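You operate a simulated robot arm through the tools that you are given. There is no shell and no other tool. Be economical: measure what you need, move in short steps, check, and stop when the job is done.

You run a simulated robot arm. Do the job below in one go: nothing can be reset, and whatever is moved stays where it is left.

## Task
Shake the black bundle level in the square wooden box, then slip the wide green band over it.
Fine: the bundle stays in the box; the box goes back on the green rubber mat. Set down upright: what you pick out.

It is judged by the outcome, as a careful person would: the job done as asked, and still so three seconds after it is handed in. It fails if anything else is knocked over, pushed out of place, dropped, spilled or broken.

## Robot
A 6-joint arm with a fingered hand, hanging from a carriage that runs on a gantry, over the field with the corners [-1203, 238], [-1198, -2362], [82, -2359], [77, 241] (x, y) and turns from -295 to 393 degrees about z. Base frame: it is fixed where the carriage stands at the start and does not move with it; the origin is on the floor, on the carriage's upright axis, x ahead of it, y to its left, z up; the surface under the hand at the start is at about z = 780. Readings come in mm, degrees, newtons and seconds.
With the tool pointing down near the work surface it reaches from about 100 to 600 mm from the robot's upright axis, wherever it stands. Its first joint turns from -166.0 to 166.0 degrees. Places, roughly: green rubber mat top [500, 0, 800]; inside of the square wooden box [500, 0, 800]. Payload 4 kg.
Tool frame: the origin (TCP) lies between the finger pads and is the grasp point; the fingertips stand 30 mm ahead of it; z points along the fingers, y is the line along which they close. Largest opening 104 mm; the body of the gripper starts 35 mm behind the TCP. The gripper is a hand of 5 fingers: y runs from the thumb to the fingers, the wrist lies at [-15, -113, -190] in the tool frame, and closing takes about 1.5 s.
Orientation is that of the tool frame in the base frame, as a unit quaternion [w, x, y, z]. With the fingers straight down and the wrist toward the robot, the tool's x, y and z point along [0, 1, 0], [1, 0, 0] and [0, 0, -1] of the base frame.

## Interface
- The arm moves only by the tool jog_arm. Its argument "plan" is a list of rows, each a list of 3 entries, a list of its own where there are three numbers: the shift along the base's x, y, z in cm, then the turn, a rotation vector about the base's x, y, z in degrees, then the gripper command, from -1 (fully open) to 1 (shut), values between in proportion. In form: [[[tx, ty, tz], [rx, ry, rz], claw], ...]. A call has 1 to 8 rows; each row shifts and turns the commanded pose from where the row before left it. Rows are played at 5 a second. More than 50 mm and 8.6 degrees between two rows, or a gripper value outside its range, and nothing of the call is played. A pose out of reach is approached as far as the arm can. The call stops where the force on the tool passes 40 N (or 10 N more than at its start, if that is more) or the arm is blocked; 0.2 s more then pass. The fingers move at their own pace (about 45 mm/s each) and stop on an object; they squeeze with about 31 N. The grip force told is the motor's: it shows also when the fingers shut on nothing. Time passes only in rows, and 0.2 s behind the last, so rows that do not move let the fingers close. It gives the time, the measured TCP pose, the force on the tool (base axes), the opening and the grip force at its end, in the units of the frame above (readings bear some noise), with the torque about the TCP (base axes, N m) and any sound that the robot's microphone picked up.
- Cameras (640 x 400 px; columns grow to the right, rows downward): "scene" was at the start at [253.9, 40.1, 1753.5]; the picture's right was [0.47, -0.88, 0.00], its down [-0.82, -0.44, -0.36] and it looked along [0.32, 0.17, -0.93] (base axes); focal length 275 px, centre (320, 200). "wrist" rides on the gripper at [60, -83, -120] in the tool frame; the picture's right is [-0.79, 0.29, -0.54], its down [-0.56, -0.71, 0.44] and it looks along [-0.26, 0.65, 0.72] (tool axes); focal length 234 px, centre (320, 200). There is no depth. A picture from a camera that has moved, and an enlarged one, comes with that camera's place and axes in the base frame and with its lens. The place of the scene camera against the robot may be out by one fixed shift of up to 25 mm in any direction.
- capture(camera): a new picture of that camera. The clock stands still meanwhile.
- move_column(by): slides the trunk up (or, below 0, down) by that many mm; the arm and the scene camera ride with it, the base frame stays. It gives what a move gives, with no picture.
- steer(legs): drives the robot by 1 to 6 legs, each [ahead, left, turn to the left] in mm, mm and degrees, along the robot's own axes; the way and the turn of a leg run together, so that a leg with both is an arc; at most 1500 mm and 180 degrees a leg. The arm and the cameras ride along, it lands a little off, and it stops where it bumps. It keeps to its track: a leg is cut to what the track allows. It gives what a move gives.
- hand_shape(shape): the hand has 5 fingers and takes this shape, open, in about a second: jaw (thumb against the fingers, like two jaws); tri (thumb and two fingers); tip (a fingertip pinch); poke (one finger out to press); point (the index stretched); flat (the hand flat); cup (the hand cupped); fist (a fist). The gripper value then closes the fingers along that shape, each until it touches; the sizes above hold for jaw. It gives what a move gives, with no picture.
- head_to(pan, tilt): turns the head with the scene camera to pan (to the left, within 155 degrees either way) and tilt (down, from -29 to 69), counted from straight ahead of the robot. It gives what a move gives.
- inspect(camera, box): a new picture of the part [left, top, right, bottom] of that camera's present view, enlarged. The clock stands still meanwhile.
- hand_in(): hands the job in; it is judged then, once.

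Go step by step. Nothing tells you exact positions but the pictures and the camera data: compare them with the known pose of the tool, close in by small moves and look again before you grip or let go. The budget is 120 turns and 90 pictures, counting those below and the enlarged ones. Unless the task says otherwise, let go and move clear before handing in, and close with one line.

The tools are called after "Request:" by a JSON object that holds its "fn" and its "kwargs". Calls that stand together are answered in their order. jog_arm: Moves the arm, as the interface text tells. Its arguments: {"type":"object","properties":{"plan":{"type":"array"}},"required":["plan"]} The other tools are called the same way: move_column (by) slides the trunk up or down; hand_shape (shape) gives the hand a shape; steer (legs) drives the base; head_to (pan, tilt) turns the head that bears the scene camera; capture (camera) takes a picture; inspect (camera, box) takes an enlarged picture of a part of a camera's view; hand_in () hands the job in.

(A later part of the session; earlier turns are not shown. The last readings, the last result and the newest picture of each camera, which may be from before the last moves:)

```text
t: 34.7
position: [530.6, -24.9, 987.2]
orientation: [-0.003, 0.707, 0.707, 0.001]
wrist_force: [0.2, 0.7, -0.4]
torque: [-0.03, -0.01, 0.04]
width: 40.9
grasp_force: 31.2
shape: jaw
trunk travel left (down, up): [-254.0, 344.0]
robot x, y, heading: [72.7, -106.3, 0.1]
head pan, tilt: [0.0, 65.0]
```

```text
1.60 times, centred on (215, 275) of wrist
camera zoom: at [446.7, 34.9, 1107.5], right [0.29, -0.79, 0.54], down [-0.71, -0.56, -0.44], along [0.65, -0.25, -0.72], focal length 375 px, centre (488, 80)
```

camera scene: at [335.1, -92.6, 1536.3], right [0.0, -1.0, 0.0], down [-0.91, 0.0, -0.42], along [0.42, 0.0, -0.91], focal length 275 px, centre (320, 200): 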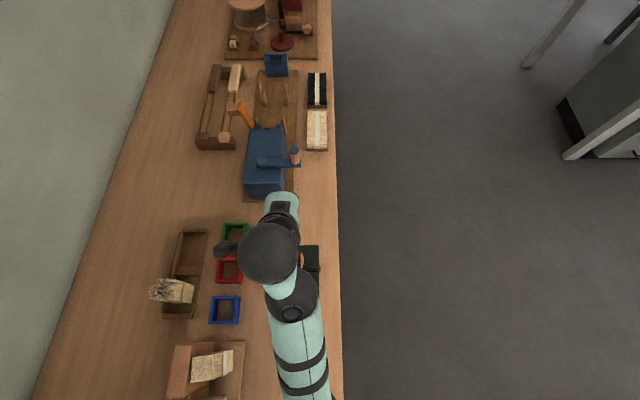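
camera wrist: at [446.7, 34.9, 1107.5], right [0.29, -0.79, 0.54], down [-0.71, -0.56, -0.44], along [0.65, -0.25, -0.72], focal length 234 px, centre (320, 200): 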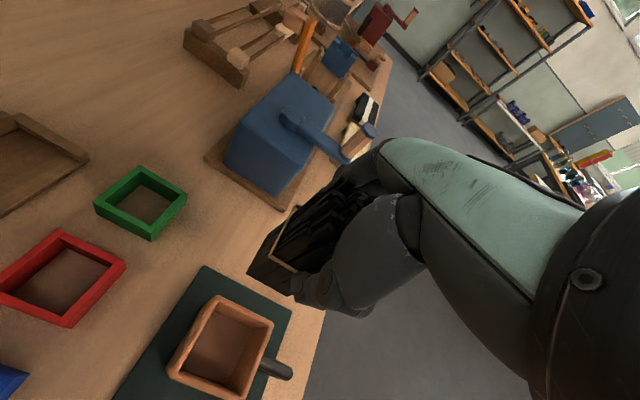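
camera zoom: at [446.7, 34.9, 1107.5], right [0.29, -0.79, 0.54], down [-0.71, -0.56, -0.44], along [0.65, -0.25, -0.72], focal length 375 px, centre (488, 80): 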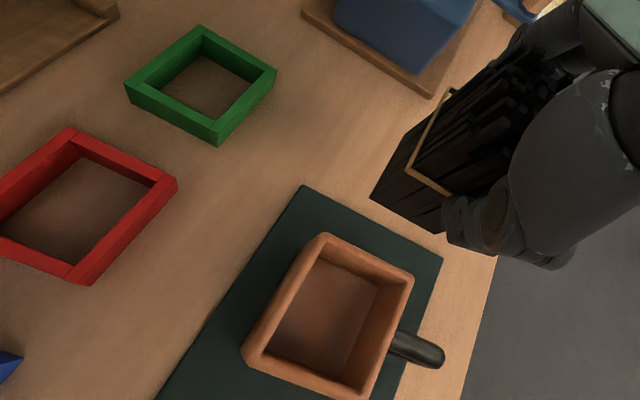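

All neighbours are fine; the white bundle is upright and only looks slanted from here. I'll shift the black bundle over the box, centre near (470, -33), keeping height.

Request:
{"fn": "jog_arm", "kwargs": {"plan": [[[-2.2, -0.3, 0], [0, 0, 0], 1], [[-2.2, -0.3, 0], [0, 0, 0], 1], [[-2.1, -0.3, 0], [0, 0, 0], 1], [[0, 0, 0], [0, 0, 0], 1]]}}

Request:
{"fn": "inspect", "kwargs": {"camera": "wrist", "box": [180, 160, 420, 400]}}

```text
t: 35.7
position: [465.6, -33.4, 986.5]
orientation: [-0.004, 0.707, 0.707, 0.002]
wrist_force: [-0.1, 0.5, -1.1]
torque: [0.0, -0.02, 0.0]
width: 40.6
grasp_force: 30.3
shape: jaw
trunk travel left (down, up): [-254.0, 344.0]
robot x, y, heading: [70.3, -102.7, -0.3]
head pan, tilt: [0.0, 65.0]
```

```text
1.67 times, centred on (300, 280) of wrist
camera zoom: at [381.6, 25.8, 1107.3], right [0.29, -0.79, 0.54], down [-0.71, -0.56, -0.44], along [0.65, -0.25, -0.72], focal length 390 px, centre (353, 67)
```

zoom: 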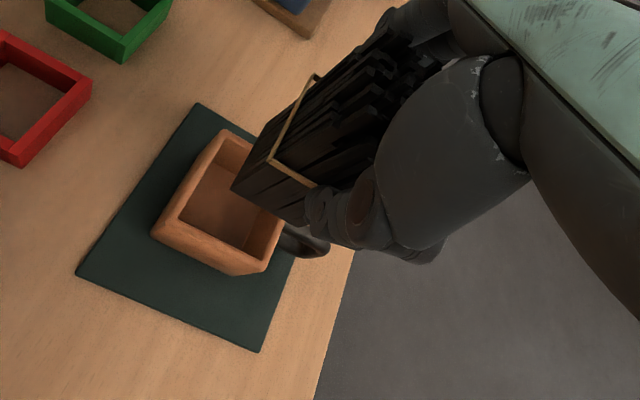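

The bundle sits about 4 mm too far forward in x, otherwise aligned. I'll correct that and lower to just above the rim.

Request:
{"fn": "jog_arm", "kwargs": {"plan": [[[-0.4, 0, -1], [0, 0, 0], 1], [[0, 0, -1.5], [0, 0, 0], 1], [[0, 0, -1], [0, 0, 0], 1], [[0, 0, 0], [0, 0, 0], 1]]}}

Request:
{"fn": "inspect", "kwargs": {"camera": "wrist", "box": [180, 160, 420, 400]}}

Request:
{"fn": "head_to", "kwargs": {"pan": 30, "tilt": 60}}

Request:
{"fn": "capture", "kwargs": {"camera": "scene"}}

```text
t: 36.7
position: [462.1, -33.9, 952.1]
orientation: [-0.003, 0.707, 0.707, 0.002]
wrist_force: [0.2, 0.1, -1.9]
torque: [0.0, 0.0, 0.02]
width: 40.7
grasp_force: 30.8
shape: jaw
trunk travel left (down, up): [-254.0, 344.0]
robot x, y, heading: [70.9, -108.9, -0.4]
head pan, tilt: [0.0, 65.0]
```

```text
1.67 times, centred on (300, 280) of wrist
camera zoom: at [378.0, 26.0, 1071.8], right [0.29, -0.79, 0.54], down [-0.71, -0.56, -0.44], along [0.65, -0.25, -0.72], focal length 390 px, centre (353, 67)
```

zoom: 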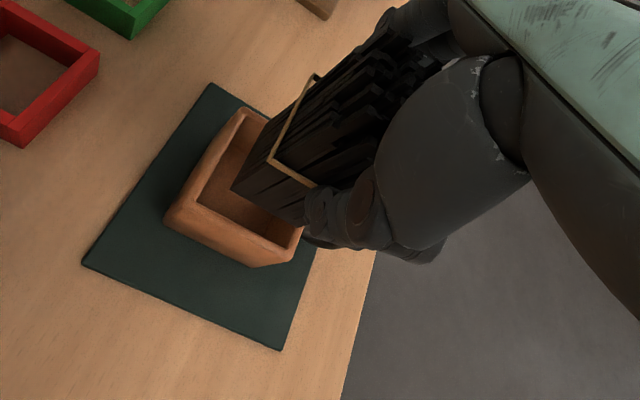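

```text
t: 37.7
position: [461.8, -32.3, 952.4]
orientation: [-0.003, 0.707, 0.707, 0.002]
wrist_force: [-1.3, 1.4, -0.5]
torque: [0.03, 0.01, 0.01]
width: 40.8
grasp_force: 31.0
shape: jaw
trunk travel left (down, up): [-254.0, 344.0]
robot x, y, heading: [70.4, -102.9, -0.3]
head pan, tilt: [30.0, 60.0]
```

```text
48 pictures are left
camera scene: at [332.2, -59.2, 1541.9], right [0.5, -0.87, 0.0], down [-0.75, -0.43, -0.5], along [0.43, 0.25, -0.87], focal length 275 px, centre (320, 200)
```

scene: 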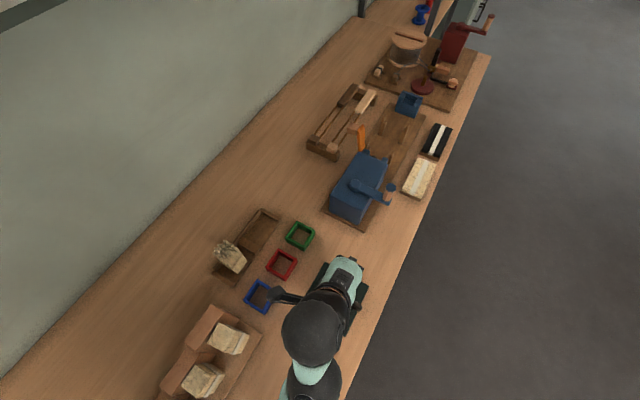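

I want a finer look at the rim versus the bundle before lowering in.

Request:
{"fn": "inspect", "kwargs": {"camera": "wrist", "box": [230, 180, 350, 330]}}

```text
2.67 times, centred on (290, 255) of wrist
camera zoom: at [378.1, 26.0, 1072.0], right [0.29, -0.79, 0.54], down [-0.71, -0.56, -0.44], along [0.65, -0.25, -0.72], focal length 624 px, centre (400, 53)
```

zoom: 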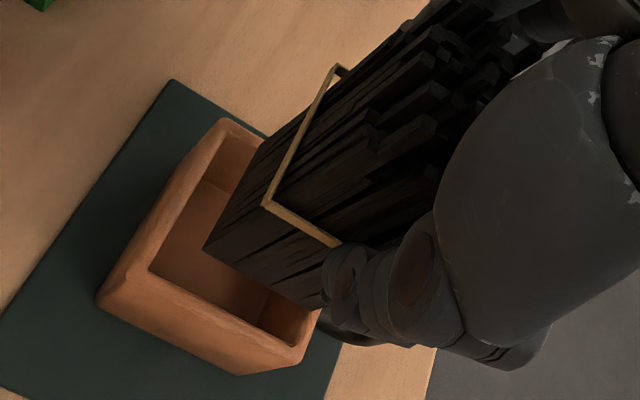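

The inner opening spans about x 439–497, y -63 to -3. The bundle footprint, about 445–490 by -55 to -10, is well centred, so I'll lower it in.

Request:
{"fn": "jog_arm", "kwargs": {"plan": [[[0, 0, -1], [0, 0, 0], 1], [[0, 0, -1], [0, 0, 0], 1], [[0, 0, -1], [0, 0, 0], 1], [[0, 0, -1], [0, 0, 0], 1], [[0, 0, 0], [0, 0, 0], 1]]}}

Request:
{"fn": "inspect", "kwargs": {"camera": "wrist", "box": [230, 180, 390, 360]}}

```text
t: 38.9
position: [461.8, -33.2, 912.6]
orientation: [-0.003, 0.708, 0.707, 0.002]
wrist_force: [0.5, -0.1, -1.0]
torque: [0.02, -0.03, 0.02]
width: 40.9
grasp_force: 30.7
shape: jaw
trunk travel left (down, up): [-254.0, 344.0]
robot x, y, heading: [71.6, -105.9, -0.2]
head pan, tilt: [30.0, 60.0]
```

```text
2.22 times, centred on (310, 270) of wrist
camera zoom: at [378.0, 26.0, 1032.2], right [0.29, -0.79, 0.54], down [-0.71, -0.56, -0.44], along [0.65, -0.25, -0.72], focal length 520 px, centre (342, 44)
```

zoom: 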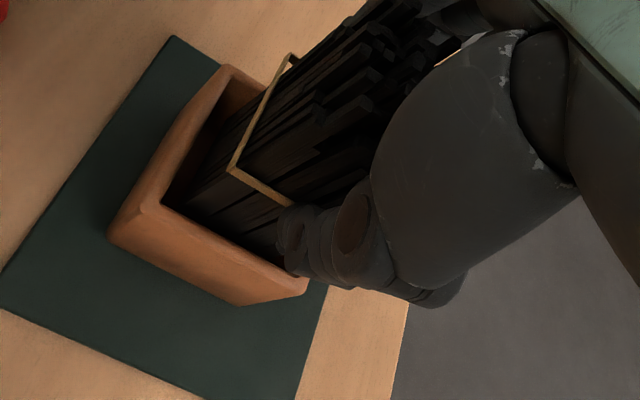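

The bundle has entered cleanly. I'll continue in small steps until it touches bottom.

Request:
{"fn": "jog_arm", "kwargs": {"plan": [[[0, 0, -0.7], [0, 0, 0], 1], [[0, 0, -0.7], [0, 0, 0], 1], [[0, 0, -0.6], [0, 0, 0], 1], [[0, 0, -0.5], [0, 0, 0], 1], [[0, 0, 0], [0, 0, 0], 1]]}}

Request:
{"fn": "inspect", "kwargs": {"camera": "wrist", "box": [230, 180, 390, 360]}}

```text
t: 40.1
position: [462.0, -31.7, 886.5]
orientation: [-0.003, 0.707, 0.708, 0.002]
wrist_force: [0.8, -0.8, -0.7]
torque: [0.0, 0.01, 0.02]
width: 40.8
grasp_force: 31.1
shape: jaw
trunk travel left (down, up): [-254.0, 344.0]
robot x, y, heading: [70.1, -107.9, -0.3]
head pan, tilt: [30.0, 60.0]
```

```text
2.22 times, centred on (310, 270) of wrist
camera zoom: at [378.1, 26.1, 1007.4], right [0.29, -0.79, 0.54], down [-0.71, -0.56, -0.44], along [0.65, -0.25, -0.72], focal length 520 px, centre (342, 44)
```

zoom: 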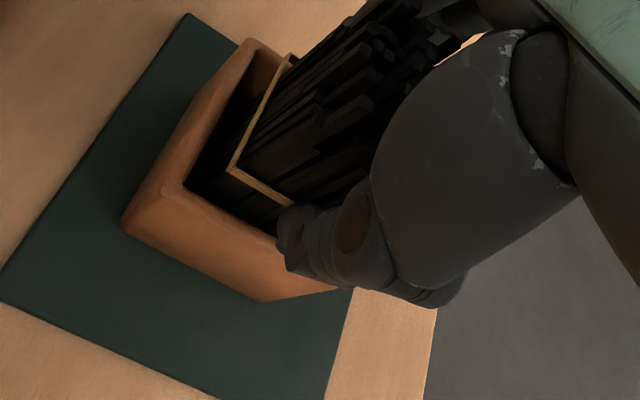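

No contact yet, so I'll go on in finer steps.

Request:
{"fn": "jog_arm", "kwargs": {"plan": [[[0, 0, -0.3], [0, 0, 0], 1], [[0, 0, -0.3], [0, 0, 0], 1], [[0, 0, -0.2], [0, 0, 0], 1], [[0, 0, 0], [0, 0, 0], 1]]}}

Request:
{"fn": "inspect", "kwargs": {"camera": "wrist", "box": [230, 180, 390, 360]}}

```text
t: 41.1
position: [461.9, -33.5, 879.5]
orientation: [-0.003, 0.707, 0.707, 0.001]
wrist_force: [-0.7, 0.2, 0.0]
torque: [0.01, 0.01, 0.0]
width: 40.7
grasp_force: 31.0
shape: jaw
trunk travel left (down, up): [-254.0, 344.0]
robot x, y, heading: [66.6, -102.9, 0.2]
head pan, tilt: [30.0, 60.0]
```

```text
2.22 times, centred on (310, 270) of wrist
camera zoom: at [377.9, 25.9, 999.4], right [0.29, -0.79, 0.54], down [-0.71, -0.56, -0.44], along [0.65, -0.25, -0.72], focal length 520 px, centre (342, 44)
```

zoom: 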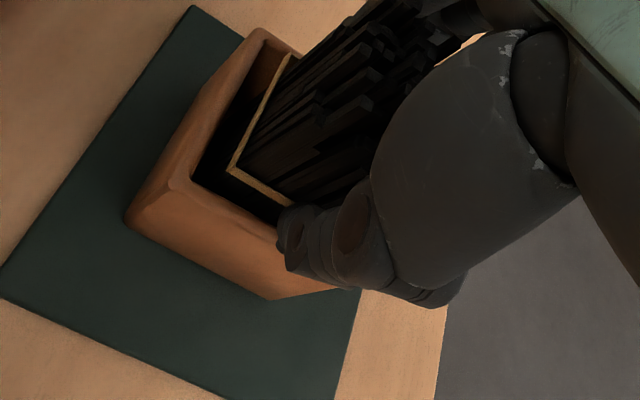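

Request:
{"fn": "jog_arm", "kwargs": {"plan": [[[0, 0, -0.2], [0, 0, 0], 1], [[0, 0, -0.2], [0, 0, 0], 1], [[0, 0, -0.2], [0, 0, 0], 1], [[0, 0, -0.2], [0, 0, 0], 1], [[0, 0, 0], [0, 0, 0], 1]]}}

Request:
{"fn": "inspect", "kwargs": {"camera": "wrist", "box": [230, 180, 390, 360]}}

```text
t: 42.2
position: [463.0, -32.9, 874.6]
orientation: [0.0, 0.707, 0.707, 0.007]
wrist_force: [-4.2, -0.4, 14.6]
torque: [0.03, 0.61, 0.0]
width: 41.1
grasp_force: 30.6
shape: jaw
trunk travel left (down, up): [-254.0, 344.0]
robot x, y, heading: [69.1, -104.3, -0.1]
head pan, tilt: [30.0, 60.0]
stopped in row 5: the force on the tool passed its limit at 42 N (the readings are from after the stop); the commanded pose is now the measured one
```

```text
2.22 times, centred on (310, 270) of wrist
camera zoom: at [378.4, 26.3, 994.7], right [0.28, -0.79, 0.54], down [-0.7, -0.55, -0.45], along [0.65, -0.25, -0.71], focal length 520 px, centre (342, 44)
```

zoom: 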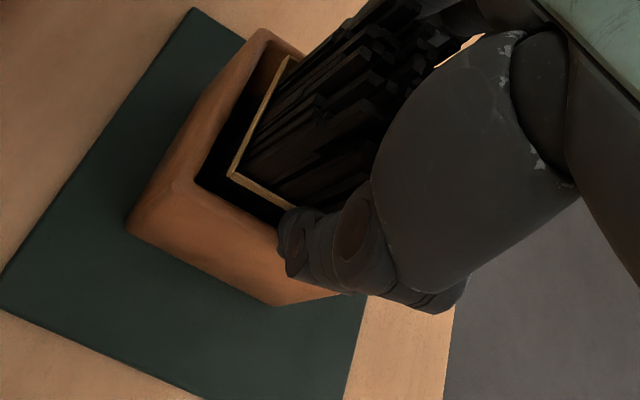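

Contact made: the bundle is at the bottom. I'll relax slightly, then open.

Request:
{"fn": "jog_arm", "kwargs": {"plan": [[[0, 0, 0.2], [0, 0, 0], 1], [[0, 0, 0], [0, 0, 0], 0], [[0, 0, 0], [0, 0, 0], -0.4], [[0, 0, 0], [0, 0, 0], -1], [[0, 0, 0], [0, 0, 0], -1], [[0, 0, 0], [0, 0, 0], -1]]}}

Request:
{"fn": "jog_arm", "kwargs": {"plan": [[[0, 0, 2], [0, 0, 0], -1], [[0, 0, 3], [0, 0, 0], -1], [[0, 0, 3], [0, 0, 0], -1]]}}

Request:
{"fn": "capture", "kwargs": {"camera": "wrist"}}

```text
t: 43.6
position: [463.3, -33.0, 876.5]
orientation: [-0.001, 0.707, 0.707, 0.005]
wrist_force: [0.1, 0.4, -0.1]
torque: [-0.02, 0.0, 0.02]
width: 103.4
grasp_force: 0.0
shape: jaw
trunk travel left (down, up): [-254.0, 344.0]
robot x, y, heading: [71.1, -106.4, 0.2]
head pan, tilt: [30.0, 60.0]
```

```text
t: 44.4
position: [462.3, -32.9, 955.7]
orientation: [-0.001, 0.707, 0.708, 0.006]
wrist_force: [0.0, 0.3, -0.1]
torque: [-0.01, 0.0, -0.01]
width: 103.8
grasp_force: 0.1
shape: jaw
trunk travel left (down, up): [-254.0, 344.0]
robot x, y, heading: [66.3, -103.7, -0.1]
head pan, tilt: [30.0, 60.0]
```

```text
42 pictures are left
camera wrist: at [378.2, 25.8, 1076.3], right [0.29, -0.79, 0.54], down [-0.7, -0.55, -0.45], along [0.65, -0.25, -0.72], focal length 234 px, centre (320, 200)
```

wrist: 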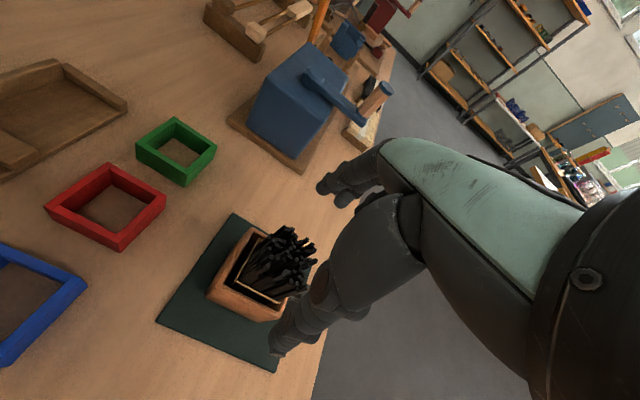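

The bundle stands in the box. Now I need a good look at the handle, so I'll move the hand aside.

Request:
{"fn": "jog_arm", "kwargs": {"plan": [[[-2.1, -3.5, 1.3], [0, 0, 0], -1], [[-2.1, -3.5, 1.3], [0, 0, 0], -1], [[-2.1, -3.5, 1.3], [0, 0, 0], -1], [[-2.1, -3.5, 1.3], [0, 0, 0], -1]]}}

Request:
{"fn": "capture", "kwargs": {"camera": "wrist"}}

Request:
{"fn": "capture", "kwargs": {"camera": "scene"}}

```text
t: 45.4
position: [413.8, -181.5, 987.7]
orientation: [-0.002, 0.707, 0.707, 0.006]
wrist_force: [0.1, 0.1, 1.1]
torque: [-0.03, -0.02, -0.02]
width: 103.6
grasp_force: 0.0
shape: jaw
out of reach, approached as far as the arm can: row 2, 3, 4
trunk travel left (down, up): [-254.0, 344.0]
robot x, y, heading: [70.7, -106.5, -0.1]
head pan, tilt: [30.0, 60.0]
```

```text
41 pictures are left
camera wrist: at [329.6, -123.3, 1107.9], right [0.28, -0.79, 0.54], down [-0.7, -0.55, -0.45], along [0.65, -0.25, -0.72], focal length 234 px, centre (320, 200)
```

wrist: 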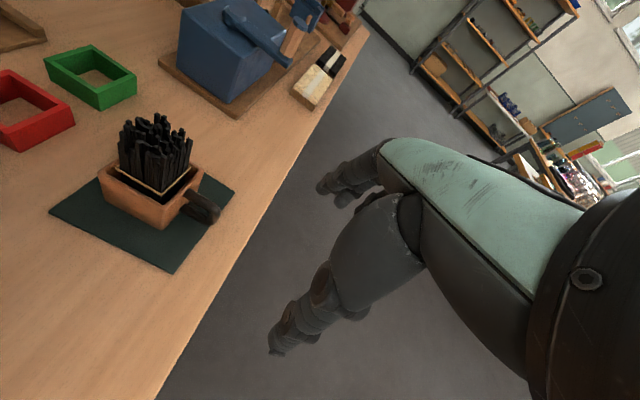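

```text
40 pictures are left
camera scene: at [332.2, -59.3, 1541.9], right [0.5, -0.87, 0.0], down [-0.75, -0.43, -0.5], along [0.43, 0.25, -0.87], focal length 275 px, centre (320, 200)
```

scene: 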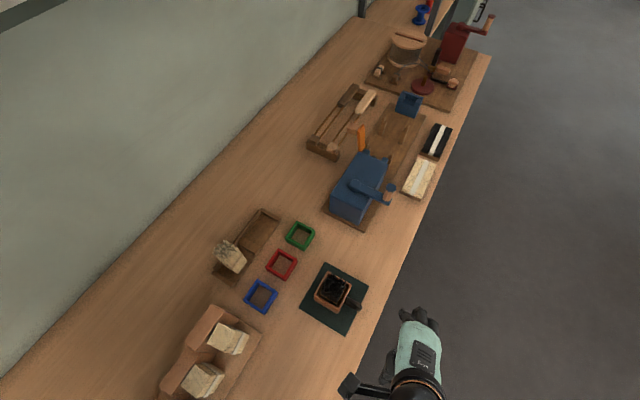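

Request:
{"fn": "inspect", "kwargs": {"camera": "wrist", "box": [40, 100, 250, 280]}}

Request:
{"fn": "inspect", "kwargs": {"camera": "scene", "box": [290, 250, 380, 340]}}

```text
2.22 times, centred on (145, 190) of wrist
camera zoom: at [329.6, -123.3, 1107.9], right [0.28, -0.79, 0.54], down [-0.7, -0.55, -0.45], along [0.65, -0.25, -0.72], focal length 520 px, centre (709, 222)
```

zoom: 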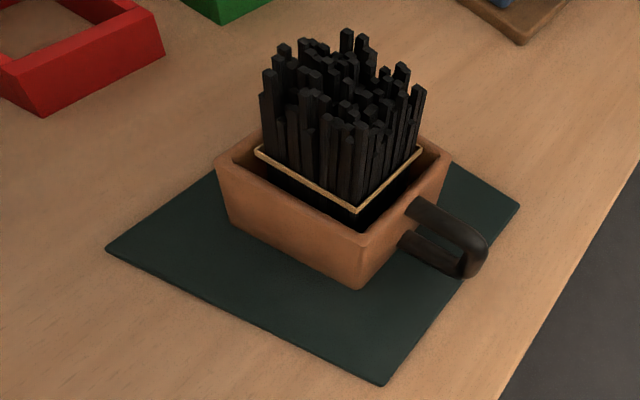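

```text
4.44 times, centred on (335, 295) of scene
camera zoom: at [332.2, -59.3, 1541.9], right [0.5, -0.87, 0.0], down [-0.75, -0.43, -0.5], along [0.43, 0.25, -0.87], focal length 1223 px, centre (253, -222)
```

zoom: 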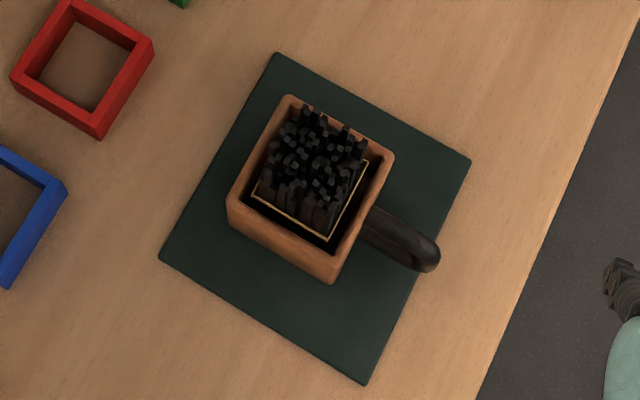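

The U-shaped handle stands in a vertical plane at about (468, -90), z≈797–840. I'll check how wide my fingers spread before gripping it.

Request:
{"fn": "inspect", "kwargs": {"camera": "scene", "box": [340, 280, 480, 400]}}

Request:
{"fn": "inspect", "kwargs": {"camera": "wrist", "box": [250, 120, 450, 370]}}

```text
3.33 times, centred on (410, 340) of scene
camera zoom: at [332.2, -59.3, 1541.9], right [0.5, -0.87, 0.0], down [-0.75, -0.43, -0.5], along [0.43, 0.25, -0.87], focal length 917 px, centre (20, -267)
```

zoom: 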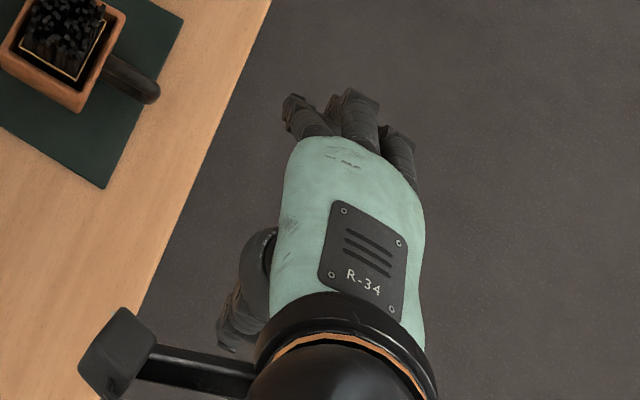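

```text
1.60 times, centred on (350, 245) of wrist
camera zoom: at [329.6, -123.3, 1107.9], right [0.28, -0.79, 0.54], down [-0.7, -0.55, -0.45], along [0.65, -0.25, -0.72], focal length 375 px, centre (272, 128)
```

zoom: 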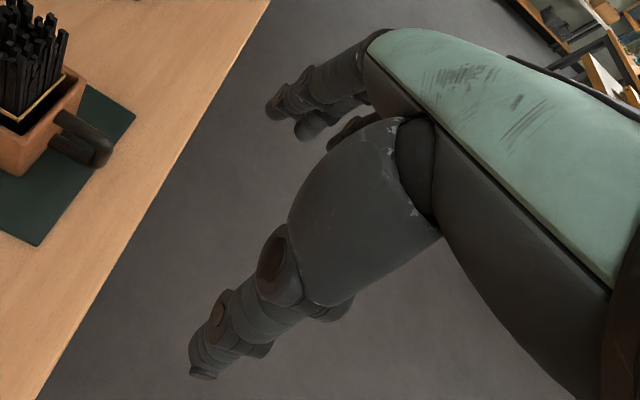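

The fingers extend from the TCP toward -y only, so gripping the handle with the index side near y≈-95 keeps clear of the box. I'll move above the handle.

Request:
{"fn": "jog_arm", "kwargs": {"plan": [[[2.5, 1.5, 0], [0, 0, 0], -1], [[2.7, 2.4, -1], [-0.6, -0.6, 0], -1], [[0, 2.4, -2], [0, 0, 0], -1], [[0, 2.3, -2], [0, 0, 0], -1]]}}

Request:
{"fn": "inspect", "kwargs": {"camera": "wrist", "box": [180, 150, 420, 400]}}

```text
t: 46.4
position: [466.2, -95.2, 938.7]
orientation: [0.007, 0.708, 0.706, 0.005]
wrist_force: [0.0, 0.0, 0.1]
torque: [0.0, -0.03, 0.01]
width: 103.8
grasp_force: 0.2
shape: jaw
trunk travel left (down, up): [-254.0, 344.0]
robot x, y, heading: [69.7, -104.5, -0.2]
head pan, tilt: [30.0, 60.0]
```

```text
1.60 times, centred on (300, 275) of wrist
camera zoom: at [381.1, -36.1, 1057.0], right [0.28, -0.79, 0.55], down [-0.7, -0.56, -0.45], along [0.66, -0.26, -0.71], focal length 375 px, centre (352, 80)
```

zoom: 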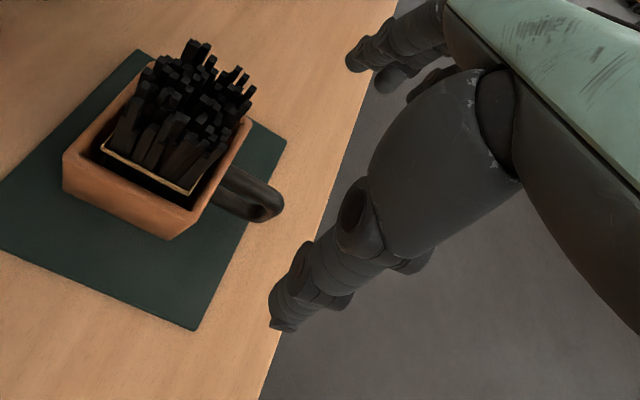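

The handle's end is right under the TCP at about (467, -97). I'll level the hand and descend.

Request:
{"fn": "jog_arm", "kwargs": {"plan": [[[0, 0, -3], [0.1, 0.5, 0], -1], [[0, 0, -3], [0.1, 0.5, 0], -1], [[0, 0, -2], [0, 0, 0], -1], [[0, 0, 0], [0, 0, 0], -1]]}}

Request:
{"fn": "inspect", "kwargs": {"camera": "wrist", "box": [180, 150, 420, 400]}}

```text
t: 47.4
position: [467.6, -95.5, 858.7]
orientation: [-0.001, 0.707, 0.707, 0.0]
wrist_force: [-1.1, 0.5, -0.7]
torque: [0.0, 0.0, 0.02]
width: 103.4
grasp_force: 0.0
shape: jaw
trunk travel left (down, up): [-254.0, 344.0]
robot x, y, heading: [70.0, -103.0, 0.0]
head pan, tilt: [30.0, 60.0]
```

```text
1.60 times, centred on (300, 275) of wrist
camera zoom: at [383.1, -35.6, 978.8], right [0.29, -0.79, 0.54], down [-0.71, -0.56, -0.44], along [0.65, -0.26, -0.72], focal length 375 px, centre (352, 80)
```

zoom: 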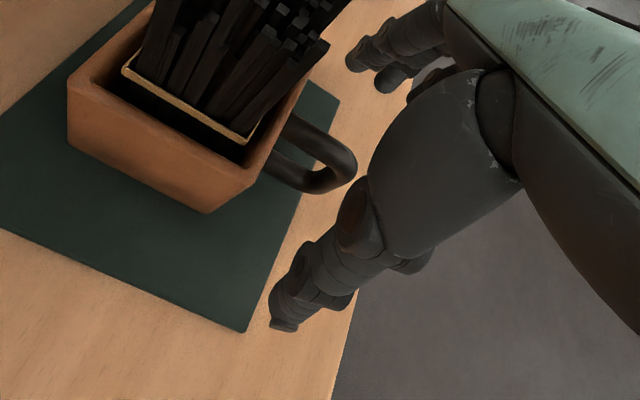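

Alignment is good. I'll descend the last 30 mm.

Request:
{"fn": "jog_arm", "kwargs": {"plan": [[[0, 0, -1], [0, 0, 0], -1], [[0, 0, -1], [0, 0, 0], -1], [[0, 0, -1], [0, 0, 0], -1], [[0, 0, 0], [0, 0, 0], -1]]}}

Request:
{"fn": "inspect", "kwargs": {"camera": "wrist", "box": [180, 150, 420, 400]}}

```text
t: 48.4
position: [475.0, -99.1, 847.1]
orientation: [0.004, 0.708, 0.706, 0.001]
wrist_force: [-0.6, 0.5, -0.2]
torque: [0.01, 0.01, -0.01]
width: 103.6
grasp_force: 0.0
shape: jaw
out of reach, approached as far as the arm can: row 1, 2, 3
trunk travel left (down, up): [-254.0, 344.0]
robot x, y, heading: [70.5, -103.5, 0.2]
head pan, tilt: [30.0, 60.0]
```

```text
1.60 times, centred on (300, 275) of wrist
camera zoom: at [390.8, -37.1, 965.8], right [0.28, -0.79, 0.55], down [-0.7, -0.56, -0.44], along [0.65, -0.26, -0.71], focal length 375 px, centre (352, 80)
```

zoom: 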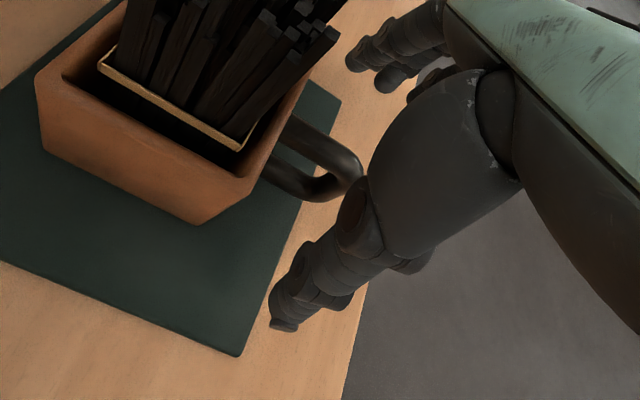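

I'm at the reach limit again at z 847, so I'll lower the trunk 20 mm while watching for blocking.

Request:
{"fn": "move_column", "kwargs": {"by": -20}}

Request:
{"fn": "inspect", "kwargs": {"camera": "wrist", "box": [180, 150, 420, 400]}}

```text
t: 49.1
position: [475.4, -97.3, 826.2]
orientation: [0.003, 0.708, 0.706, 0.001]
wrist_force: [0.6, -0.1, -0.1]
torque: [-0.02, 0.03, -0.01]
width: 104.0
grasp_force: 0.0
shape: jaw
trunk travel left (down, up): [-234.0, 364.0]
robot x, y, heading: [70.9, -106.6, 0.0]
head pan, tilt: [30.0, 60.0]
```

```text
1.60 times, centred on (300, 275) of wrist
camera zoom: at [390.7, -37.0, 945.8], right [0.28, -0.79, 0.55], down [-0.7, -0.56, -0.44], along [0.65, -0.26, -0.71], focal length 375 px, centre (352, 80)
```

zoom: 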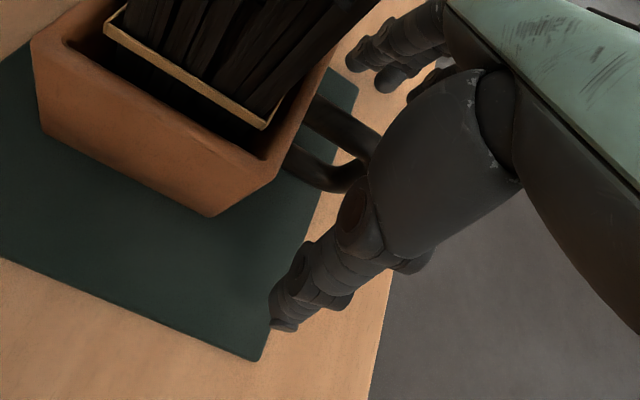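

In place with no blocking. I'll centre in x, then close on the handle.

Request:
{"fn": "jog_arm", "kwargs": {"plan": [[[-0.8, 0, 0], [0, 0, 0], -1], [[0, 0, 0], [0, 0, 0], 0], [[0, 0, 0], [0, 0, 0], 0.5], [[0, 0, 0], [0, 0, 0], 1], [[0, 0, 0], [0, 0, 0], 1], [[0, 0, 0], [0, 0, 0], 1], [[0, 0, 0], [0, 0, 0], 1], [[0, 0, 0], [0, 0, 0], 1]]}}

Request:
{"fn": "capture", "kwargs": {"camera": "wrist"}}

```text
t: 50.9
position: [466.0, -97.6, 827.7]
orientation: [0.004, 0.708, 0.706, 0.002]
wrist_force: [-1.0, 1.0, 1.4]
torque: [0.04, -0.07, -0.05]
width: 4.6
grasp_force: 30.8
shape: jaw
trunk travel left (down, up): [-234.0, 364.0]
robot x, y, heading: [68.1, -103.6, -0.0]
head pan, tilt: [30.0, 60.0]
```

```text
31 pictures are left
camera wrist: at [382.5, -36.8, 946.0], right [0.28, -0.79, 0.55], down [-0.7, -0.56, -0.44], along [0.65, -0.26, -0.71], focal length 234 px, centre (320, 200)
```

wrist: 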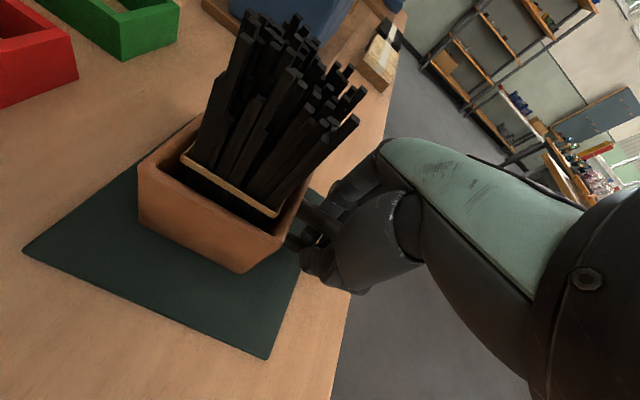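

The width reads only 4.6 mm, so I'll test with a small lift whether the handle is truly held.

Request:
{"fn": "jog_arm", "kwargs": {"plan": [[[0, 0, 0.6], [0, 0, 0], 1], [[0, 0, 0.6], [0, 0, 0], 1], [[0, 0, 0.6], [0, 0, 0], 1], [[0, 0, 0], [0, 0, 0], 1]]}}

Request:
{"fn": "capture", "kwargs": {"camera": "wrist"}}

```text
t: 51.9
position: [473.6, -97.7, 842.9]
orientation: [0.01, 0.71, 0.705, 0.002]
wrist_force: [0.1, 1.3, -1.4]
torque: [0.02, -0.03, 0.04]
width: 4.3
grasp_force: 31.2
shape: jaw
out of reach, approached as far as the arm can: row 2, 3
trunk travel left (down, up): [-234.0, 364.0]
robot x, y, heading: [72.2, -106.9, -0.2]
head pan, tilt: [30.0, 60.0]
```

```text
30 pictures are left
camera wrist: at [387.1, -36.3, 960.8], right [0.27, -0.79, 0.55], down [-0.7, -0.56, -0.44], along [0.66, -0.27, -0.7], focal length 234 px, centre (320, 200)
```

wrist: 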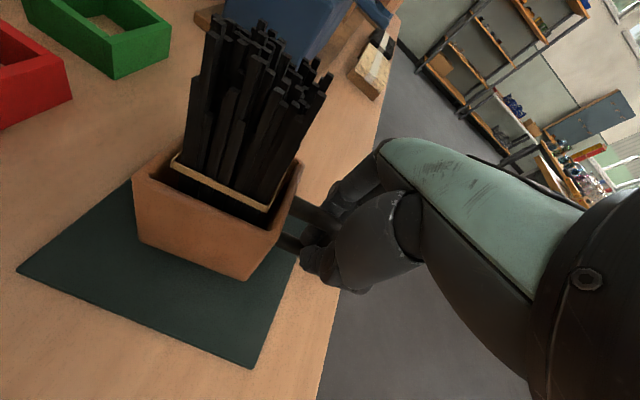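

The box seems to follow, but the arm is at an awkward joint posture. I'll lift with the trunk instead and check.

Request:
{"fn": "move_column", "kwargs": {"by": 40}}

Request:
{"fn": "capture", "kwargs": {"camera": "wrist"}}

Request:
{"fn": "inspect", "kwargs": {"camera": "scene", "box": [280, 230, 440, 360]}}

```text
t: 52.7
position: [471.8, -98.9, 883.1]
orientation: [0.009, 0.71, 0.704, 0.002]
wrist_force: [-0.1, 0.3, -2.1]
torque: [-0.18, 0.0, 0.02]
width: 4.6
grasp_force: 31.5
shape: jaw
trunk travel left (down, up): [-274.0, 324.0]
robot x, y, heading: [70.5, -104.4, -0.2]
head pan, tilt: [30.0, 60.0]
```

```text
29 pictures are left
camera wrist: at [387.0, -36.5, 1000.7], right [0.27, -0.79, 0.56], down [-0.7, -0.56, -0.44], along [0.66, -0.27, -0.7], focal length 234 px, centre (320, 200)
```

wrist: 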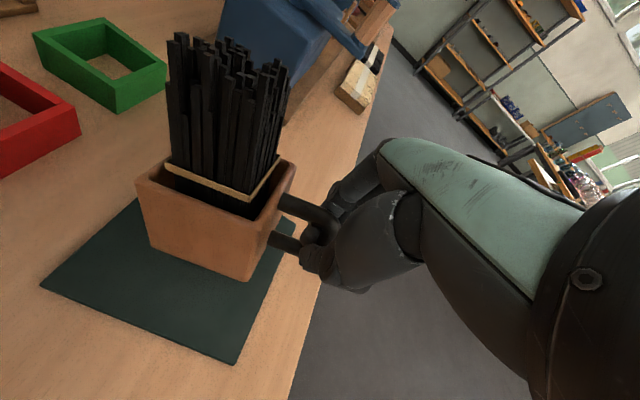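

```text
3.08 times, centred on (360, 295) of scene
camera zoom: at [332.0, -59.2, 1561.9], right [0.5, -0.87, 0.0], down [-0.75, -0.43, -0.5], along [0.43, 0.25, -0.87], focal length 846 px, centre (197, -92)
```

zoom: 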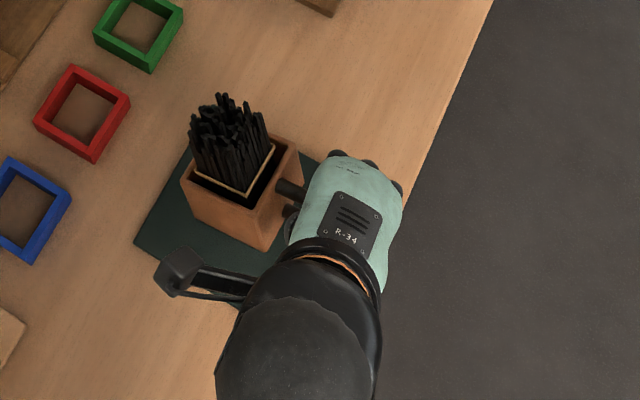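

The box lifts but sags about 20° on the +y side, because it pivots in the pinch on the handle. I'll set it back on the mat and grip the box body across its rim instead.

Request:
{"fn": "jog_arm", "kwargs": {"plan": [[[-0.5, 0, 0], [0, 0, 0], 1], [[0, 0, 0], [0, 0, 0], 1]]}}

Request:
{"fn": "move_column", "kwargs": {"by": -40}}

Request:
{"fn": "move_column", "kwargs": {"by": -13}}

Request:
{"fn": "capture", "kwargs": {"camera": "wrist"}}

```text
t: 53.3
position: [467.4, -98.0, 882.4]
orientation: [0.009, 0.709, 0.705, 0.002]
wrist_force: [-0.4, -0.4, -2.4]
torque: [-0.18, 0.01, -0.02]
width: 4.7
grasp_force: 30.6
shape: jaw
trunk travel left (down, up): [-274.0, 324.0]
robot x, y, heading: [68.3, -107.6, -0.2]
head pan, tilt: [30.0, 60.0]
```

```text
t: 54.1
position: [468.9, -98.9, 843.4]
orientation: [0.009, 0.71, 0.704, 0.002]
wrist_force: [-0.6, -3.8, 0.3]
torque: [0.01, -0.12, -0.07]
width: 4.1
grasp_force: 31.5
shape: jaw
trunk travel left (down, up): [-234.0, 364.0]
robot x, y, heading: [73.3, -106.9, -0.2]
head pan, tilt: [30.0, 60.0]
```

```text
t: 54.8
position: [468.2, -98.3, 828.4]
orientation: [0.01, 0.709, 0.705, 0.003]
wrist_force: [0.9, -1.2, -0.2]
torque: [0.06, -0.13, -0.11]
width: 3.9
grasp_force: 31.0
shape: jaw
trunk travel left (down, up): [-221.0, 377.0]
robot x, y, heading: [73.2, -107.5, -0.3]
head pan, tilt: [30.0, 60.0]
```

```text
27 pictures are left
camera wrist: at [382.4, -36.7, 947.6], right [0.27, -0.78, 0.56], down [-0.7, -0.56, -0.44], along [0.66, -0.27, -0.7], focal length 234 px, centre (320, 200)
```

wrist: 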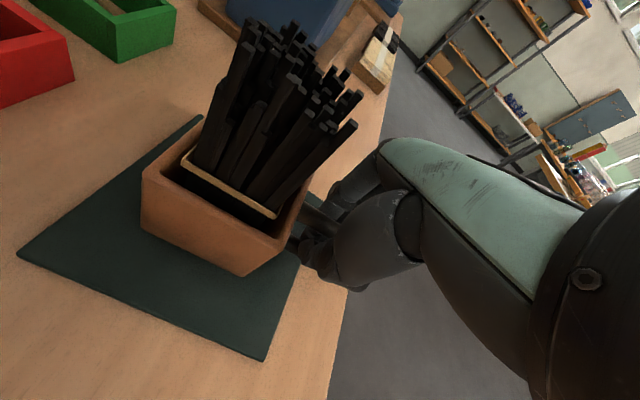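

The box is flat on the mat again. I'll let go of the handle and rise.

Request:
{"fn": "jog_arm", "kwargs": {"plan": [[[0, 0, 0], [0, 0, 0], 0.5], [[0, 0, 0], [0, 0, 0], -0.5], [[0, 0, 0], [0, 0, 0], -1], [[0, 0, 0], [0, 0, 0], -1], [[0, 0, 0], [0, 0, 0], -1], [[0, 0, 0], [0, 0, 0], -1]]}}

Request:
{"fn": "move_column", "kwargs": {"by": 125}}

Request:
{"fn": "jog_arm", "kwargs": {"plan": [[[-0.5, 2, 0], [0.3, 0.5, 0.2], -1], [[-0.5, 2, 0], [0.3, 0.5, 0.2], -1], [[-0.4, 2, 0], [0, 0, 0], -1], [[0, 1.7, 0], [0, 0, 0], -1]]}}

Request:
{"fn": "inspect", "kwargs": {"camera": "wrist", "box": [180, 160, 420, 400]}}

```text
t: 56.2
position: [468.1, -98.3, 831.0]
orientation: [0.01, 0.709, 0.705, 0.003]
wrist_force: [0.5, -0.1, 0.4]
torque: [0.01, 0.03, 0.0]
width: 103.7
grasp_force: 0.1
shape: jaw
trunk travel left (down, up): [-221.0, 377.0]
robot x, y, heading: [73.1, -108.7, 0.1]
head pan, tilt: [30.0, 60.0]
```

```text
t: 57.7
position: [468.7, -98.0, 955.6]
orientation: [0.01, 0.71, 0.705, 0.002]
wrist_force: [-0.3, 0.3, 0.3]
torque: [0.01, 0.03, 0.04]
width: 103.4
grasp_force: 0.1
shape: jaw
trunk travel left (down, up): [-346.0, 252.0]
robot x, y, heading: [74.1, -103.4, -0.3]
head pan, tilt: [30.0, 60.0]
```

```text
t: 58.7
position: [459.9, -27.2, 959.0]
orientation: [0.0, 0.707, 0.707, 0.0]
wrist_force: [0.2, 0.5, 0.8]
torque: [0.02, 0.0, 0.0]
width: 103.6
grasp_force: 0.1
shape: jaw
out of reach, approached as far as the arm can: row 1
trunk travel left (down, up): [-346.0, 252.0]
robot x, y, heading: [67.4, -105.0, 0.1]
head pan, tilt: [30.0, 60.0]
```

```text
1.67 times, centred on (300, 280) of wrist
camera zoom: at [376.0, 33.0, 1078.1], right [0.29, -0.79, 0.54], down [-0.71, -0.56, -0.44], along [0.65, -0.26, -0.72], focal length 390 px, centre (353, 67)
```

zoom: 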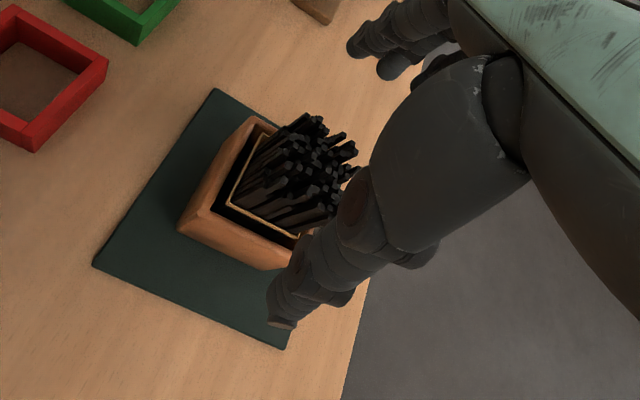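

The box is centred near x≈462 now. I'll align at y≈-32 and lower with the trunk until the fingertips pass the rim.

Request:
{"fn": "jog_arm", "kwargs": {"plan": [[[0.2, -0.5, 0], [0, 0, 0], -1], [[0, 0, 0], [0, 0, 0], -1]]}}

Request:
{"fn": "move_column", "kwargs": {"by": -80}}

Request:
{"fn": "move_column", "kwargs": {"by": -12}}

Request:
{"fn": "capture", "kwargs": {"camera": "wrist"}}

```text
t: 59.3
position: [462.0, -31.6, 958.6]
orientation: [0.0, 0.707, 0.708, -0.001]
wrist_force: [-0.2, 0.0, -0.1]
torque: [-0.01, -0.01, 0.0]
width: 103.7
grasp_force: 0.1
shape: jaw
trunk travel left (down, up): [-346.0, 252.0]
robot x, y, heading: [69.9, -102.8, -0.1]
head pan, tilt: [30.0, 60.0]
```

```text
t: 60.5
position: [461.3, -31.9, 879.0]
orientation: [0.0, 0.707, 0.707, 0.0]
wrist_force: [0.6, 0.3, -0.4]
torque: [0.03, 0.02, 0.03]
width: 103.7
grasp_force: 0.0
shape: jaw
trunk travel left (down, up): [-266.0, 332.0]
robot x, y, heading: [72.1, -107.3, 0.1]
head pan, tilt: [30.0, 60.0]
```

```text
t: 61.1
position: [462.7, -32.3, 865.9]
orientation: [0.0, 0.707, 0.707, 0.0]
wrist_force: [0.0, 0.4, 0.5]
torque: [-0.01, -0.02, -0.02]
width: 103.7
grasp_force: 0.2
shape: jaw
trunk travel left (down, up): [-254.0, 344.0]
robot x, y, heading: [72.4, -104.1, -0.3]
head pan, tilt: [30.0, 60.0]
```

```text
25 pictures are left
camera wrist: at [378.1, 27.8, 986.0], right [0.29, -0.79, 0.54], down [-0.71, -0.56, -0.44], along [0.65, -0.26, -0.72], focal length 234 px, centre (320, 200)
```

wrist: 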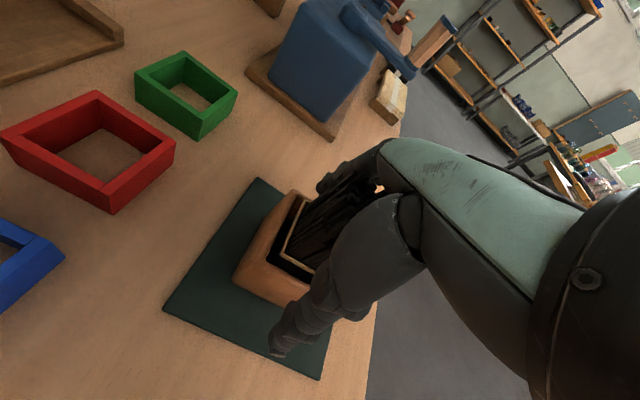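

No palm contact yet, so I'll go a bit lower for more overlap.

Request:
{"fn": "move_column", "kwargs": {"by": -6}}

Request:
{"fn": "move_column", "kwargs": {"by": -5}}

```text
t: 61.6
position: [461.8, -32.3, 860.6]
orientation: [0.0, 0.707, 0.707, 0.001]
wrist_force: [-0.1, 0.4, 0.5]
torque: [-0.02, 0.02, -0.01]
width: 103.6
grasp_force: 0.1
shape: jaw
trunk travel left (down, up): [-248.0, 350.0]
robot x, y, heading: [69.5, -109.7, -0.7]
head pan, tilt: [30.0, 60.0]
```

```text
t: 62.2
position: [461.1, -33.3, 856.2]
orientation: [0.0, 0.707, 0.707, 0.0]
wrist_force: [0.5, 0.3, 0.0]
torque: [0.05, 0.01, 0.01]
width: 103.6
grasp_force: 0.0
shape: jaw
trunk travel left (down, up): [-243.0, 355.0]
robot x, y, heading: [72.5, -103.9, -0.1]
head pan, tilt: [30.0, 60.0]
```

Request:
{"fn": "move_column", "kwargs": {"by": -6}}

Request:
{"fn": "jog_arm", "kwargs": {"plan": [[[0, 0, 0], [0, 0, 0], -0.4], [[0, 0, 0], [0, 0, 0], 0.2], [[0, 0, 0], [0, 0, 0], 1], [[0, 0, 0], [0, 0, 0], 1], [[0, 0, 0], [0, 0, 0], 1], [[0, 0, 0], [0, 0, 0], 1], [[0, 0, 0], [0, 0, 0], 1]]}}

Request:
{"fn": "capture", "kwargs": {"camera": "wrist"}}

```text
t: 62.7
position: [462.3, -31.3, 849.8]
orientation: [-0.001, 0.707, 0.707, 0.001]
wrist_force: [0.9, 0.4, 1.9]
torque: [0.02, -0.05, 0.0]
width: 104.3
grasp_force: 0.1
shape: jaw
trunk travel left (down, up): [-237.0, 361.0]
robot x, y, heading: [66.8, -107.7, 0.2]
head pan, tilt: [30.0, 60.0]
```

```text
t: 64.3
position: [461.1, -32.5, 849.2]
orientation: [0.0, 0.707, 0.707, -0.001]
wrist_force: [0.3, -0.2, -1.3]
torque: [-0.04, -0.1, 0.02]
width: 76.8
grasp_force: 31.3
shape: jaw
trunk travel left (down, up): [-237.0, 361.0]
robot x, y, heading: [69.6, -100.1, -0.1]
head pan, tilt: [30.0, 60.0]
```

```text
24 pictures are left
camera wrist: at [378.1, 27.8, 968.9], right [0.29, -0.79, 0.54], down [-0.71, -0.56, -0.44], along [0.65, -0.26, -0.72], focal length 234 px, centre (320, 200)
```

wrist: 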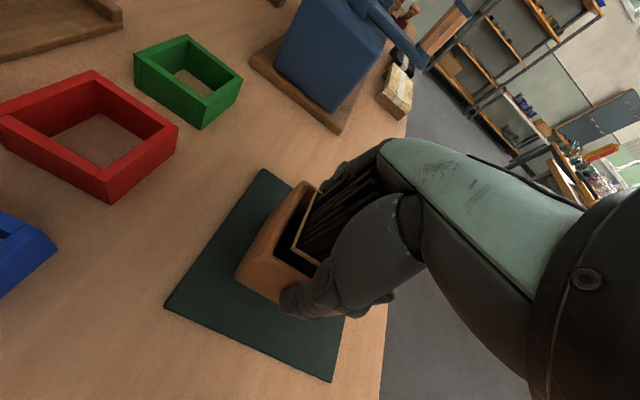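

Gripped on the box body at 77 mm with 31 N. I'll lift by the trunk and check that it stays level.

Request:
{"fn": "move_column", "kwargs": {"by": 40}}

Request:
{"fn": "capture", "kwargs": {"camera": "wrist"}}

```text
t: 65.1
position: [462.0, -31.8, 889.5]
orientation: [0.0, 0.707, 0.707, -0.001]
wrist_force: [0.2, -0.5, -1.9]
torque: [-0.02, -0.01, -0.02]
width: 76.5
grasp_force: 30.8
shape: jaw
trunk travel left (down, up): [-277.0, 321.0]
robot x, y, heading: [68.9, -106.7, -0.2]
head pan, tilt: [30.0, 60.0]
```

```text
23 pictures are left
camera wrist: at [377.8, 27.8, 1008.9], right [0.29, -0.79, 0.54], down [-0.71, -0.56, -0.44], along [0.65, -0.26, -0.72], focal length 234 px, centre (320, 200)
```

wrist: 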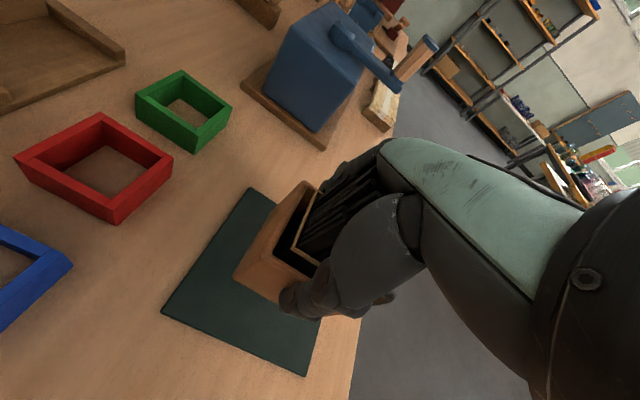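

The box hangs level and secure. I'll shake it up and down, then sideways, about 50 mm above the mat.

Request:
{"fn": "jog_arm", "kwargs": {"plan": [[[0, 0, 3], [0, 0, 0], 1], [[0, 0, -2], [0, 0, 0], 1], [[0, 0, 2], [0, 0, 0], 1], [[0, 0, -2], [0, 0, 0], 1], [[0, 0, 2], [0, 0, 0], 1], [[0, 0, -2], [0, 0, 0], 1], [[0, 0, 2], [0, 0, 0], 1], [[0, 0, 0], [0, 0, 0], 1]]}}

Request:
{"fn": "capture", "kwargs": {"camera": "wrist"}}

```text
t: 66.9
position: [463.2, -32.3, 918.3]
orientation: [0.0, 0.707, 0.707, -0.001]
wrist_force: [-0.6, 0.6, -3.0]
torque: [0.0, -0.04, -0.01]
width: 76.3
grasp_force: 31.5
shape: jaw
trunk travel left (down, up): [-277.0, 321.0]
robot x, y, heading: [71.1, -104.8, -0.1]
head pan, tilt: [30.0, 60.0]
```

```text
22 pictures are left
camera wrist: at [378.7, 27.6, 1039.0], right [0.29, -0.79, 0.54], down [-0.71, -0.56, -0.44], along [0.65, -0.26, -0.72], focal length 234 px, centre (320, 200)
```

wrist: 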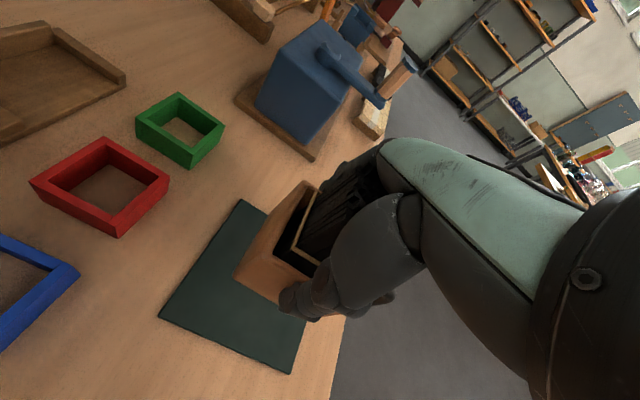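

The grip holds well. I'll shake more vigorously and check the sticks.

Request:
{"fn": "jog_arm", "kwargs": {"plan": [[[0, 0, 3.5], [0, 0, 0], 1], [[0, 0, -3.5], [0, 0, 0], 1], [[0, 0, 3.5], [0, 0, 0], 1], [[0, 0, -3.5], [0, 0, 0], 1], [[0, 0, 3.5], [0, 0, 0], 1], [[0, 0, -3.5], [0, 0, 0], 1], [[0, 0, 3.5], [0, 0, 0], 1], [[0, 0, -3.5], [0, 0, 0], 1]]}}

Request:
{"fn": "jog_arm", "kwargs": {"plan": [[[0, 2, 0], [0, 0, 0], 1], [[0, -4, 0], [0, 0, 0], 1], [[0, 4, 0], [0, 0, 0], 1], [[0, -4, 0], [0, 0, 0], 1], [[0, 4, 0], [0, 0, 0], 1], [[0, -4, 0], [0, 0, 0], 1], [[0, 2, 0], [0, 0, 0], 1]]}}

Request:
{"fn": "inspect", "kwargs": {"camera": "wrist", "box": [220, 130, 420, 330]}}

```text
t: 68.7
position: [461.9, -32.5, 919.5]
orientation: [0.0, 0.707, 0.707, 0.002]
wrist_force: [1.6, -0.4, -2.6]
torque: [0.04, 0.03, 0.02]
width: 76.0
grasp_force: 31.0
shape: jaw
trunk travel left (down, up): [-277.0, 321.0]
robot x, y, heading: [68.6, -104.2, 0.1]
head pan, tilt: [30.0, 60.0]
```

```text
t: 70.3
position: [461.7, -32.7, 919.9]
orientation: [-0.001, 0.707, 0.707, -0.001]
wrist_force: [0.2, -0.1, -2.9]
torque: [0.03, 0.01, -0.02]
width: 75.4
grasp_force: 31.4
shape: jaw
trunk travel left (down, up): [-277.0, 321.0]
robot x, y, heading: [68.9, -105.9, -0.3]
head pan, tilt: [30.0, 60.0]
```

```text
2.00 times, centred on (320, 230) of wrist
camera zoom: at [377.9, 27.5, 1039.8], right [0.29, -0.79, 0.54], down [-0.71, -0.56, -0.44], along [0.65, -0.26, -0.72], focal length 468 px, centre (320, 140)
```

zoom: 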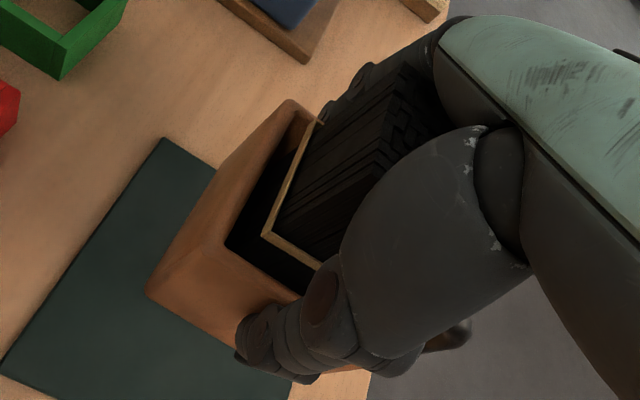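

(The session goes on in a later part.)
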